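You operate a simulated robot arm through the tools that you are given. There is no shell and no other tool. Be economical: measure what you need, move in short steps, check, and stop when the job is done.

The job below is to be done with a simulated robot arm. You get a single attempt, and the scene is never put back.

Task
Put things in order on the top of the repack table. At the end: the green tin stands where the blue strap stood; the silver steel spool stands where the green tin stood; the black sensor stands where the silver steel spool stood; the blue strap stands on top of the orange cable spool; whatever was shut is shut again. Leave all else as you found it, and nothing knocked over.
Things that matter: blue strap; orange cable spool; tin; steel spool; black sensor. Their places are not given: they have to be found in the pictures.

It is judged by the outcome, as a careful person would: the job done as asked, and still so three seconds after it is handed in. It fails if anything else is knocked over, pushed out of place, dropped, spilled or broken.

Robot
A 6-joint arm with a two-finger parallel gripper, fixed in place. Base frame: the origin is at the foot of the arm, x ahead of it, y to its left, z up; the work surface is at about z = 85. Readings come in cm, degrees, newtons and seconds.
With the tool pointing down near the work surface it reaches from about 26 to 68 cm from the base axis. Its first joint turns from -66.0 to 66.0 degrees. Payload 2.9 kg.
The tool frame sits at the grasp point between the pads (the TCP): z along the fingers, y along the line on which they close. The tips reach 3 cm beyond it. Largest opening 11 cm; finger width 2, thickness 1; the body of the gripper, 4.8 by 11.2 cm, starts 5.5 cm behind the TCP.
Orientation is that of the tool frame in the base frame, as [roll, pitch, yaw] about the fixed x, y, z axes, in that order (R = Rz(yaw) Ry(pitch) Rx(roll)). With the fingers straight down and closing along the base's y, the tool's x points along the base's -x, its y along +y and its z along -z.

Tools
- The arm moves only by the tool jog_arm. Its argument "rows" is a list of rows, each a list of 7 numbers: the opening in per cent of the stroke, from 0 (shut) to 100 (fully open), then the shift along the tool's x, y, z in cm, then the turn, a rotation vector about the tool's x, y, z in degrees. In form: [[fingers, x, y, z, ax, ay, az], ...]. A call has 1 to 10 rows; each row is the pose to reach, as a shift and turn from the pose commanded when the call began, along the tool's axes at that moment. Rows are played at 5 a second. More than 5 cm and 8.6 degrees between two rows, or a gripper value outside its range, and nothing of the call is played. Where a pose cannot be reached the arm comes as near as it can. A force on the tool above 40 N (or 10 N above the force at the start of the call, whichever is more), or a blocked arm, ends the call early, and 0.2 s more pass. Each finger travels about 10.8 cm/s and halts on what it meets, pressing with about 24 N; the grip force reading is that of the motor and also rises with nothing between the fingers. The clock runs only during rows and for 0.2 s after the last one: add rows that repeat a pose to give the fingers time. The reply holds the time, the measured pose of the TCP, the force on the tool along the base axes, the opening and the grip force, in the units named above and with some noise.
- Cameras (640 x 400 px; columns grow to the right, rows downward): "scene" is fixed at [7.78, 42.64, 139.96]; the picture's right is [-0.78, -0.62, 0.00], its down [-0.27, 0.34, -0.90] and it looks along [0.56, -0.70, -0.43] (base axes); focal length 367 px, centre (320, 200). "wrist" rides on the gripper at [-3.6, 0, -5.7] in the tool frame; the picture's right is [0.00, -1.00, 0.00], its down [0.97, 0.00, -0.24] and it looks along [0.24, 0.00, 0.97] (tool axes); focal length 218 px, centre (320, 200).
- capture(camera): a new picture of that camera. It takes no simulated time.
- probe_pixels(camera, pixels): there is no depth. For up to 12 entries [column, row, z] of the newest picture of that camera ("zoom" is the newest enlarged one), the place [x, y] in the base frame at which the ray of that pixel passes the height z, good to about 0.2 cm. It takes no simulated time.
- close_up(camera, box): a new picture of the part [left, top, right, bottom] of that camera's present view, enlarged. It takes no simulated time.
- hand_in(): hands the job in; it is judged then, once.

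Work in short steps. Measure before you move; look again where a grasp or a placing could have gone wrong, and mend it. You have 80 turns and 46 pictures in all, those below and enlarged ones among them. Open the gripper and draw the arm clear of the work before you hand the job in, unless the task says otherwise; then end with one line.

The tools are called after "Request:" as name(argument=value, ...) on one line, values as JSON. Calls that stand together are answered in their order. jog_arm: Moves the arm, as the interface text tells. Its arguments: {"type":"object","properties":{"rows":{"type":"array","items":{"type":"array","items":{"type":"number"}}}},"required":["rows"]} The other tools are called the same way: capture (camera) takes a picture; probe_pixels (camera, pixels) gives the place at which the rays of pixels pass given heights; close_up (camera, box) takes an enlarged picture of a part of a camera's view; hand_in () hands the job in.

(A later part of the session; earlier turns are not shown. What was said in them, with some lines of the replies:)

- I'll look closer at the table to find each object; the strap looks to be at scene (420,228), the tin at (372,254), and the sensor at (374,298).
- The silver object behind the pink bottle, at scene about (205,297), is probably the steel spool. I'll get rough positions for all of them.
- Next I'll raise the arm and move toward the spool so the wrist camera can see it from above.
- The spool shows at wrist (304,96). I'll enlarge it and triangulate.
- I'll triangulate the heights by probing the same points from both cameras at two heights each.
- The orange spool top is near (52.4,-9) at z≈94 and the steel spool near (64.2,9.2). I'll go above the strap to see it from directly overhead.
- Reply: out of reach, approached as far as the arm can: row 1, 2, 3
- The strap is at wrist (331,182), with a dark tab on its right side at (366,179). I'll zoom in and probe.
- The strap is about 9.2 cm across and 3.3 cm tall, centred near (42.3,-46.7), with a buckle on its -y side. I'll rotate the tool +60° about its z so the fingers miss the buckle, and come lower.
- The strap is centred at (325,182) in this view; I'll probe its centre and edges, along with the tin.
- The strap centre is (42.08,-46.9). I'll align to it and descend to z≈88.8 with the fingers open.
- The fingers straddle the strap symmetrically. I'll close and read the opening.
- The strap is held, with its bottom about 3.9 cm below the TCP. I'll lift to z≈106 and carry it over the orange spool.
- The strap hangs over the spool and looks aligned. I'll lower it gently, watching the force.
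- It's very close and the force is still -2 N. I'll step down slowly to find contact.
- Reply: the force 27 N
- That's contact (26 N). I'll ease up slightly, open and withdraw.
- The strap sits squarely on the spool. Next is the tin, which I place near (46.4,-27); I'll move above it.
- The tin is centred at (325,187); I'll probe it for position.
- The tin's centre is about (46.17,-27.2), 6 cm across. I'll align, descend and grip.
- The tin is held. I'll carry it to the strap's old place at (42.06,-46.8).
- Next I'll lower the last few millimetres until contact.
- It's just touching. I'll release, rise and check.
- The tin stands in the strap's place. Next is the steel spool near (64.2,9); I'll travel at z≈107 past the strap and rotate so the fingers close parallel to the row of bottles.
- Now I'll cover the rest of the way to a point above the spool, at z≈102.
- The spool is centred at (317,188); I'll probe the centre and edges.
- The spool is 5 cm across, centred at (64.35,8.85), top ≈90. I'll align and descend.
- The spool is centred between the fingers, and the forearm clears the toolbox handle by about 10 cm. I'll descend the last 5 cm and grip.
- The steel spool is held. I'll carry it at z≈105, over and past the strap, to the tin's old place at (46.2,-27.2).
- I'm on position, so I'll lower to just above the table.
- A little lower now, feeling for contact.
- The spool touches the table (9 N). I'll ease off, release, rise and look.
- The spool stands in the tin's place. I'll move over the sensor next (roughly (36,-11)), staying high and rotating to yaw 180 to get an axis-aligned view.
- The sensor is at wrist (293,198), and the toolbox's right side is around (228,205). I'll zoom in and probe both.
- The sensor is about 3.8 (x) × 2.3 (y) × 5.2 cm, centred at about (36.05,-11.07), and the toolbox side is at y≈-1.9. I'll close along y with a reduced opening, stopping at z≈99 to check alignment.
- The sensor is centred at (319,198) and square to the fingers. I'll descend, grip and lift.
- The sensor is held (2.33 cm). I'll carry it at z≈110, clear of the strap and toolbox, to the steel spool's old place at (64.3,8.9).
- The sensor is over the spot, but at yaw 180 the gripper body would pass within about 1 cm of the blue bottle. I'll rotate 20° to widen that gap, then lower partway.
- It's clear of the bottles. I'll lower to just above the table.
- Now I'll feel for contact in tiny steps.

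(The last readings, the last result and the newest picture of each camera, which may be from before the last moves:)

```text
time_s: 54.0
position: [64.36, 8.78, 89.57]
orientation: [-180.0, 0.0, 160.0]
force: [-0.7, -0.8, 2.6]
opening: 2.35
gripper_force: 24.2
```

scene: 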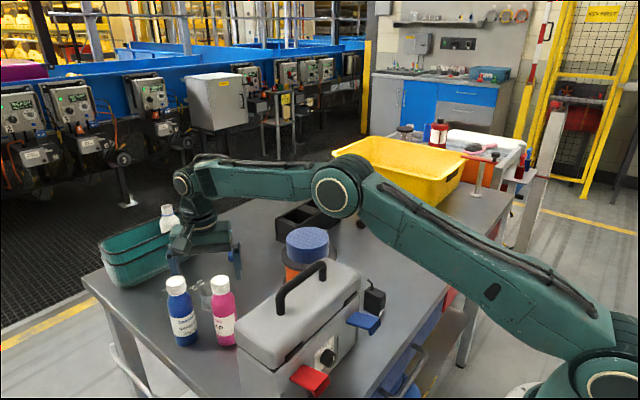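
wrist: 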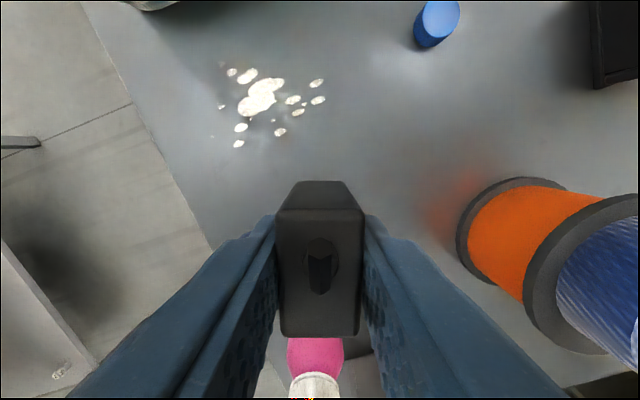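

It has touched down. I'll open moderately, rise straight up and look.

Request:
jog_arm(rows=[[30, 0, 0, 0, 0, 0, 0], [50, 0, 0, 0, 0, 0, 0], [60, 0, 0, 0, 0, 0, 0], [60, 0, 0, -4, 0, 0, 0], [60, 0, 0, -8, 0, 0, 0], [60, 0, 0, -12, 0, 0, 0], [60, 0, 0, -15, 0, 0, 0], [60, 0, 0, -15, 0, 0, 0]])

Request:
capture(camera="wrist")

Request:
close_up(camera="scene", box=[130, 200, 290, 350])

```text
time_s: 55.8
position: [64.53, 8.91, 104.62]
orientation: [-180.0, 0.0, 160.0]
force: [-0.2, 0.6, 0.6]
opening: 6.6
gripper_force: 0.0
```

```text
12 pictures are left
```

wrist: 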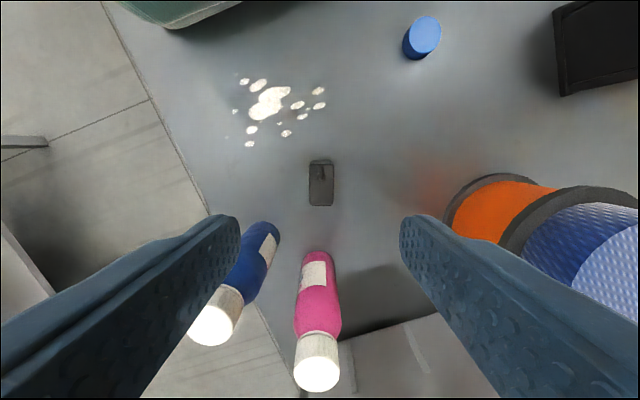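

```text
2.67 times, centred on (210, 275) of scene
```

zoom: 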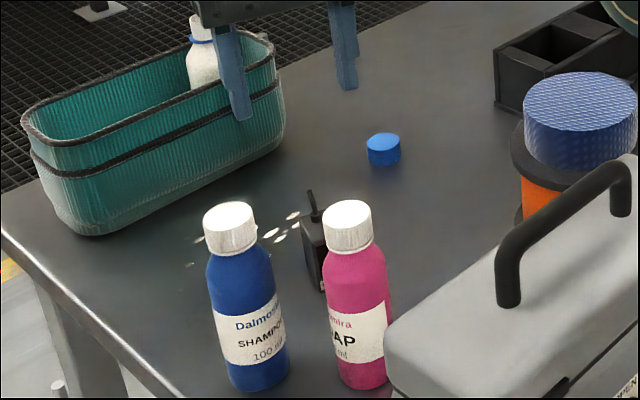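

All four are placed. I'll draw the arm back up, clear of the work, toward its starting pose and take a final look.

Request:
jog_arm(rows=[[100, 1.5, -3.4, -2.5, 0, 0, 0], [100, 3, -7, -5, 0, 0, 0], [100, 4.7, -11, -7, 0, 0, 0], [100, 6.4, -15, -8, 0, 0, 0], [100, 8.1, -19, -8, 0, 0, 0], [100, 9.8, -23, -8, 0, 0, 0], [100, 11.3, -27, -8, 0, 0, 0], [100, 12.5, -30.1, -8, 0, 0, 0], [100, 12.5, -30.1, -8, 0, 0, 0]])

Request:
capture(camera="scene")

Request:
capture(camera="wrist")

```text
time_s: 57.8
position: [42.34, -15.15, 112.5]
orientation: [180.0, 0.1, 159.9]
force: [0.7, 0.6, -0.6]
opening: 11.01
gripper_force: 0.1
```

```text
10 pictures are left
```

scene: 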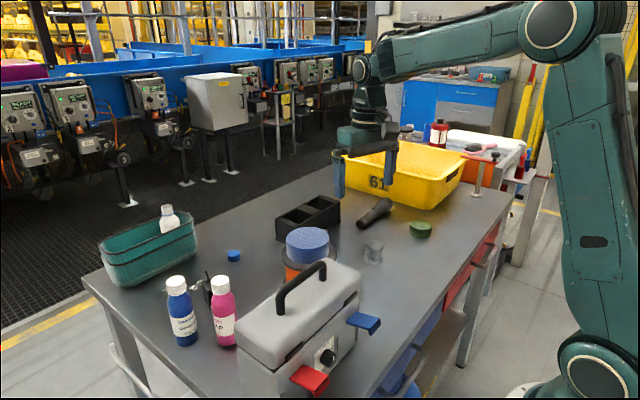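

```text
9 pictures are left
```

wrist: 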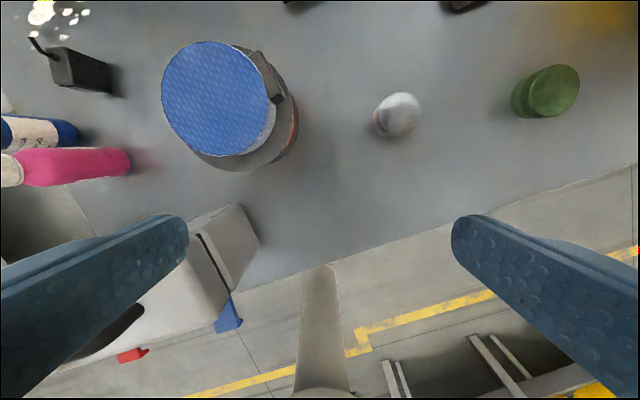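

Both pictures show every item upright in its place: strap on the orange spool, tin, steel spool and sensor. The toolbox is still shut and nothing else has been disturbed, so I'll hand in.

Request:
hand_in()

```text
The job is handed in.
```

I finished the job and handed it in: the green tin, silver steel spool and black sensor are in their new places, the blue strap is on the orange cable spool, and the toolbox was never opened. The sensor is turned about 20° from how it stood before, to keep the gripper clear of the blue bottle.
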